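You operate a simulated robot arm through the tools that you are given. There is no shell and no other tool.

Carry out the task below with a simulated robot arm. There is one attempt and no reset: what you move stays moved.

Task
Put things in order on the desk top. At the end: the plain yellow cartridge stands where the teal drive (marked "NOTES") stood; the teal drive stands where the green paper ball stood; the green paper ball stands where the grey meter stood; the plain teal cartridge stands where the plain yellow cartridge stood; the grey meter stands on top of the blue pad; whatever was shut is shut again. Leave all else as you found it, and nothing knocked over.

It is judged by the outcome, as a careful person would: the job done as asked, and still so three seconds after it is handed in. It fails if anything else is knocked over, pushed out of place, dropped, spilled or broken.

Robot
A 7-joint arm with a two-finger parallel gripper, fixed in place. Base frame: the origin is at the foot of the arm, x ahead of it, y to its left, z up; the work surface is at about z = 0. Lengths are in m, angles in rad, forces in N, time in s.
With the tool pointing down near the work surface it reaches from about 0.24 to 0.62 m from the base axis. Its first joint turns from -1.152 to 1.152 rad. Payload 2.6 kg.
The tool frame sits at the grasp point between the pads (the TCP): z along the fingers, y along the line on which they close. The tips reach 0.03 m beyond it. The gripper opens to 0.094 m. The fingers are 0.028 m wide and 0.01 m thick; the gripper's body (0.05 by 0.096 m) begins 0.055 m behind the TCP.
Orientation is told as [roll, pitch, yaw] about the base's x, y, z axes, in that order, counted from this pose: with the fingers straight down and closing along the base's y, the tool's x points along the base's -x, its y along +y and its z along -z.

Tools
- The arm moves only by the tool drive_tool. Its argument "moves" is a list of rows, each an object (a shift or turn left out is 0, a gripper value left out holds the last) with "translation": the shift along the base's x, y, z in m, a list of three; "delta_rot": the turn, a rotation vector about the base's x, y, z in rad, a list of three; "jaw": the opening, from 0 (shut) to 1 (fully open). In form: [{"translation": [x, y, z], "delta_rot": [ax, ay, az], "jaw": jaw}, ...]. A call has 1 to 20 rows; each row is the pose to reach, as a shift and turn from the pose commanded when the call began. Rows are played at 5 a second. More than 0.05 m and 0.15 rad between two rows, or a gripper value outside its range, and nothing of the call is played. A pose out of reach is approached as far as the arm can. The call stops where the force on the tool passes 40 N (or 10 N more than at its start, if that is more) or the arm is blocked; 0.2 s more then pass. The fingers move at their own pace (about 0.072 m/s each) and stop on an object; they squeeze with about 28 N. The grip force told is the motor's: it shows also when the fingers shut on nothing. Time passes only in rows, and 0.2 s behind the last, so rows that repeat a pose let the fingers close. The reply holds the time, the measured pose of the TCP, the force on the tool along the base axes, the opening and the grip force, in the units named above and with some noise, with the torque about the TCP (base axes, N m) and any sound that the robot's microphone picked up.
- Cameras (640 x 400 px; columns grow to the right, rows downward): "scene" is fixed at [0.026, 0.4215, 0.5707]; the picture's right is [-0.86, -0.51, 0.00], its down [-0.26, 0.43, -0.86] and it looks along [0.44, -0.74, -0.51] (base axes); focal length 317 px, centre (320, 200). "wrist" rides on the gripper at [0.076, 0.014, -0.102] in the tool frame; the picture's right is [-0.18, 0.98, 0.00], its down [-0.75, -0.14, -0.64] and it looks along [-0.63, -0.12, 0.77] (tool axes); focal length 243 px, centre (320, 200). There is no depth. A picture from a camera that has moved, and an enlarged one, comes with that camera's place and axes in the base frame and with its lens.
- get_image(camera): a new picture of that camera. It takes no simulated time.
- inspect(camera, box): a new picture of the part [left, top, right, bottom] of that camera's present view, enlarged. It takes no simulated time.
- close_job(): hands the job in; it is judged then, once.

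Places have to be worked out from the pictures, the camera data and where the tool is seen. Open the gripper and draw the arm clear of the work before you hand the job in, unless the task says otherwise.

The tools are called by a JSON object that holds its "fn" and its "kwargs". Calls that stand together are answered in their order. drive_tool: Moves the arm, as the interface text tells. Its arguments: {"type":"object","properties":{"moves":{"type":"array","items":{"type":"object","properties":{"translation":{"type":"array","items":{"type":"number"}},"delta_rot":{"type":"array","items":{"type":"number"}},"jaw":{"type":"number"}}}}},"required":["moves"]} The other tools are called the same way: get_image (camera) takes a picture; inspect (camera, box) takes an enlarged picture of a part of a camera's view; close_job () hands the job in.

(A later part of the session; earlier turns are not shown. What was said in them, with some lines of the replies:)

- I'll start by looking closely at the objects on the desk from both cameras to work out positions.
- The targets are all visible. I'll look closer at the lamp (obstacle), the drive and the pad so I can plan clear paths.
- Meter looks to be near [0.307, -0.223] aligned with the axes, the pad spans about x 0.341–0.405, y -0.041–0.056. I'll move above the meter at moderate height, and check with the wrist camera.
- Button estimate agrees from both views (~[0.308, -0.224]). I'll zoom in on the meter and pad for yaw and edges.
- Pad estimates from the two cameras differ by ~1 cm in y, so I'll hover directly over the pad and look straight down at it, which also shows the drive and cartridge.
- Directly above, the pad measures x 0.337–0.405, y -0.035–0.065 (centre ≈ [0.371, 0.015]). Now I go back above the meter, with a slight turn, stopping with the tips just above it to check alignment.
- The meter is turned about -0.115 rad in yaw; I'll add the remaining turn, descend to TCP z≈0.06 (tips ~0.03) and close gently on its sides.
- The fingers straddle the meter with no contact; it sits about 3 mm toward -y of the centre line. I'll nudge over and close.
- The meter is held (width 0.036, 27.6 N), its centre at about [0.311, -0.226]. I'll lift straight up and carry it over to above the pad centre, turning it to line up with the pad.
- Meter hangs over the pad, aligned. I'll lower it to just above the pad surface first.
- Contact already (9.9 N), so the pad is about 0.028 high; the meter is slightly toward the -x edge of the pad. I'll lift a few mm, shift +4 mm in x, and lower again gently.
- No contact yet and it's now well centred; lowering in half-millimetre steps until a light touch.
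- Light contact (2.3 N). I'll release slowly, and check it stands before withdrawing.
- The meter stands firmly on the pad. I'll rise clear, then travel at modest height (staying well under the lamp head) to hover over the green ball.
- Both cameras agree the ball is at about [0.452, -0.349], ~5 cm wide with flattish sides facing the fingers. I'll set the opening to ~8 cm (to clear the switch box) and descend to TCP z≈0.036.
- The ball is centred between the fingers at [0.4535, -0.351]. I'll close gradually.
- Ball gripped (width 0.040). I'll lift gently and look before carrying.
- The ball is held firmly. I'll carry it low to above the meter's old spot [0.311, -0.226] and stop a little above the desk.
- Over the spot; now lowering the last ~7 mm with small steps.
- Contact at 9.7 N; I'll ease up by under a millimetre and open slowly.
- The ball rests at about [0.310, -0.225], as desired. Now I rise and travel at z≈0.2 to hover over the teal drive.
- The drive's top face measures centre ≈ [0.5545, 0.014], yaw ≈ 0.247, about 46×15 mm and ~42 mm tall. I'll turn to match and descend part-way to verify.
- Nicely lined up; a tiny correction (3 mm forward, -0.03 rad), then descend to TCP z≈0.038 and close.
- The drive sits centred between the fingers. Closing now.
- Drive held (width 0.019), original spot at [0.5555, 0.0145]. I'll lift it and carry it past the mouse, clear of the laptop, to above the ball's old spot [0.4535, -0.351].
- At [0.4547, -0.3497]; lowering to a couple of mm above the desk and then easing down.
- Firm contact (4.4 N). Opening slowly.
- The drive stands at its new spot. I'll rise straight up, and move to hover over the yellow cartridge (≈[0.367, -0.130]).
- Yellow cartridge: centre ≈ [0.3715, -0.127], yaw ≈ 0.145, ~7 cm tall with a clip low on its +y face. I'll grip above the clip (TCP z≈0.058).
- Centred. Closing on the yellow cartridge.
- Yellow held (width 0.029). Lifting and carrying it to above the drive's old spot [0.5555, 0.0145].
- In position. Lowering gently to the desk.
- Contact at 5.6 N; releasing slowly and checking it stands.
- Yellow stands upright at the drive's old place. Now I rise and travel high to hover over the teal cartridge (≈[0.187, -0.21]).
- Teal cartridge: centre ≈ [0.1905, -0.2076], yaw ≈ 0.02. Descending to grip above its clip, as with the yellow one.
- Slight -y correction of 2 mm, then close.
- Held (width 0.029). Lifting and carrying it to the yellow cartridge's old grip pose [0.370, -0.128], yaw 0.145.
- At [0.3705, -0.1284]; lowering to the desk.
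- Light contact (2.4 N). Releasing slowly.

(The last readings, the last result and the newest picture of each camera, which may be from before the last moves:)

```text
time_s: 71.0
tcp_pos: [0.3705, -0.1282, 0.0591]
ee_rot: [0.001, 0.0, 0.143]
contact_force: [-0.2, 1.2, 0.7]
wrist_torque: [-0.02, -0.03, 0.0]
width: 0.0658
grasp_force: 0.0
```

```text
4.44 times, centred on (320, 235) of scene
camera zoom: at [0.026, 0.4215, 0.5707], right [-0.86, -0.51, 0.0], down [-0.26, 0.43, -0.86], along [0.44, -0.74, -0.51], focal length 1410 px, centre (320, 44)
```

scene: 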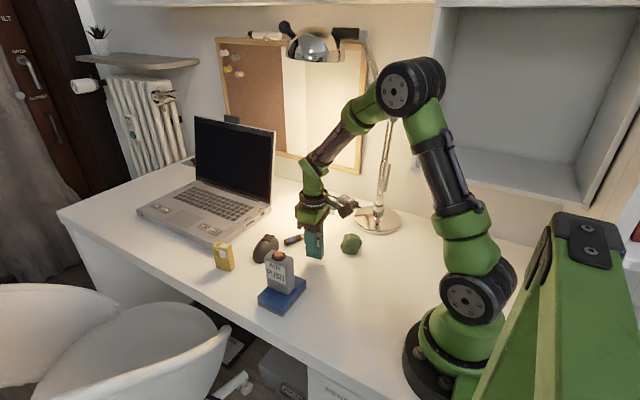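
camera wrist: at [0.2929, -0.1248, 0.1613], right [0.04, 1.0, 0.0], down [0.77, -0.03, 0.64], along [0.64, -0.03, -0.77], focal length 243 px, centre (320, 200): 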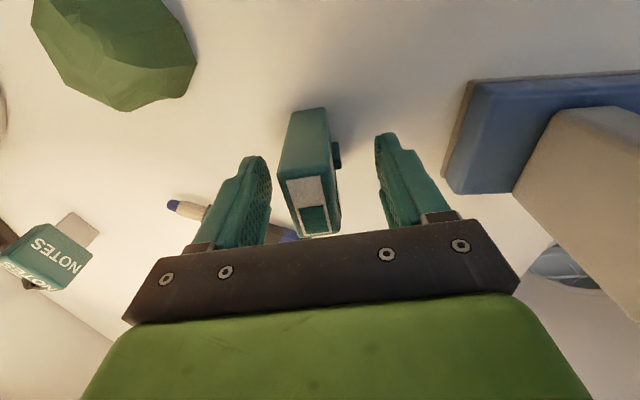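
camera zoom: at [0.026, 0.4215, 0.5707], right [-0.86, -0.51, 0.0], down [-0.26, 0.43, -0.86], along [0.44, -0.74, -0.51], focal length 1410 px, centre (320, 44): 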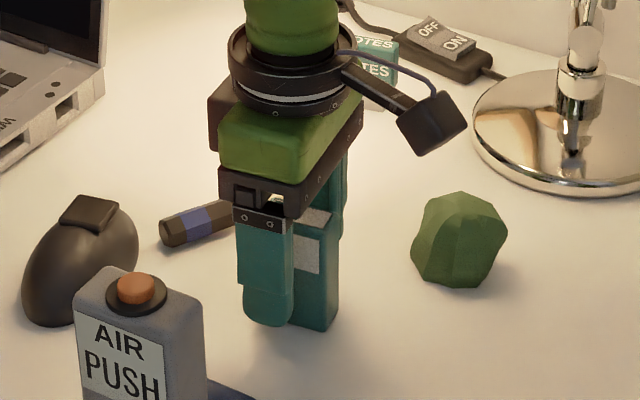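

Teal cartridge stands. I'll rise straight up, then back to roughly the starting pose, and check everything.

{"fn": "drive_tool", "kwargs": {"moves": [{"translation": [0, 0, 0.03]}, {"translation": [0, 0, 0.07]}, {"translation": [0, 0, 0.11]}, {"translation": [0, 0, 0.15]}, {"translation": [0, 0, 0.19], "jaw": 1.0}, {"translation": [-0.005, -0.02, 0.22]}, {"translation": [-0.01, -0.04, 0.25], "delta_rot": [0, 0, -0.04]}, {"translation": [-0.02, -0.065, 0.27], "delta_rot": [0, 0, -0.08]}, {"translation": [-0.03, -0.09, 0.284], "delta_rot": [0, 0, -0.12]}, {"translation": [-0.03, -0.11, 0.284], "delta_rot": [0, 0, -0.145]}, {"translation": [-0.03, -0.11, 0.284], "delta_rot": [0, 0, -0.145]}, {"translation": [-0.03, -0.11, 0.284], "delta_rot": [0, 0, -0.145]}]}}

{"fn": "get_image", "kwargs": {"camera": "wrist"}}

{"fn": "get_image", "kwargs": {"camera": "scene"}}

{"fn": "inspect", "kwargs": {"camera": "scene", "box": [190, 170, 430, 320]}}

```text
time_s: 73.6
tcp_pos: [0.3428, -0.2383, 0.3423]
ee_rot: [0.0, 0.001, -0.003]
contact_force: [0.3, 0.8, 0.1]
wrist_torque: [-0.05, -0.01, 0.01]
width: 0.0942
grasp_force: 0.1
```

```text
taken
camera wrist: at [0.2655, -0.2234, 0.4446], right [0.19, 0.98, 0.0], down [0.75, -0.14, 0.64], along [0.63, -0.12, -0.77], focal length 243 px, centre (320, 200)
```

wrist: 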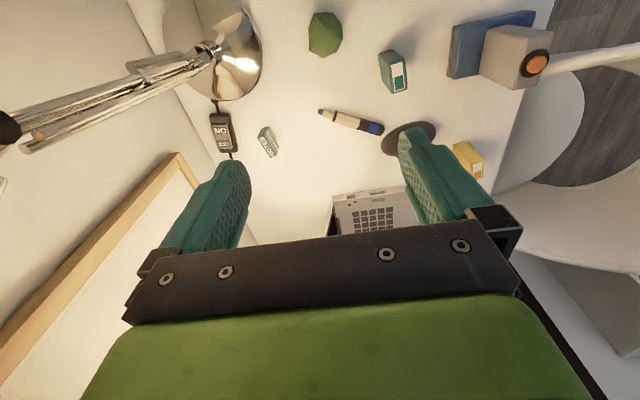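

```text
taken
```

scene: 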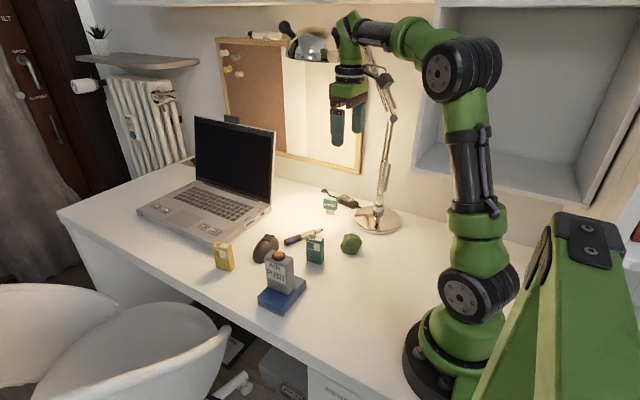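

```text
2.67 times, centred on (310, 245) of scene
camera zoom: at [0.026, 0.4215, 0.5707], right [-0.86, -0.51, 0.0], down [-0.26, 0.43, -0.86], along [0.44, -0.74, -0.51], focal length 846 px, centre (347, 80)
```

zoom: 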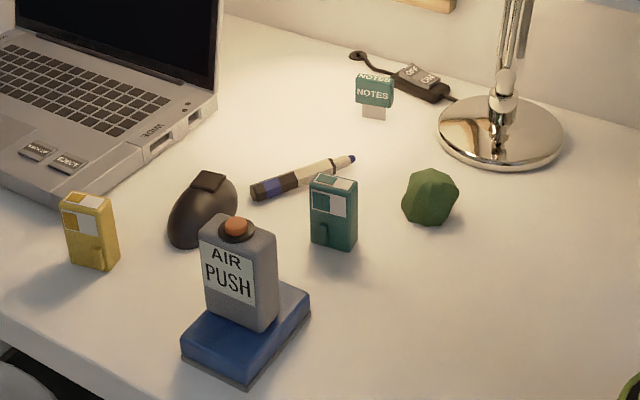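

Everything checks out in both views. The meter stands on the pad, the ball is at the meter's old spot, and the drive is at the ball's. Yellow is at the drive's old spot and teal is at yellow's. The mouse, pen, lamp and laptop haven't moved. Nothing was opened, the gripper is open, and the arm is back near its starting pose, so I'm handing in.

{"fn": "close_job", "kwargs": {}}

```text
The job is handed in.
```

The desk is arranged as you asked, and the job is handed in. In the last pictures everything was upright, with each moved item within about 5 mm of its target by my estimate.

| Item | Now stands |
|---|---|
| Grey meter | on top of the blue pad |
| Green paper ball | where the grey meter stood |
| Teal "NOTES" drive | where the green paper ball stood |
| Plain yellow cartridge | where the teal drive stood |
| Plain teal cartridge | where the yellow cartridge stood |

Both cartridges shifted about 4 mm as the gripper opened.

I opened nothing, so nothing needed shutting again. The mouse, pen, laptop and lamp look unmoved. The gripper is open and the arm is back near its starting position.
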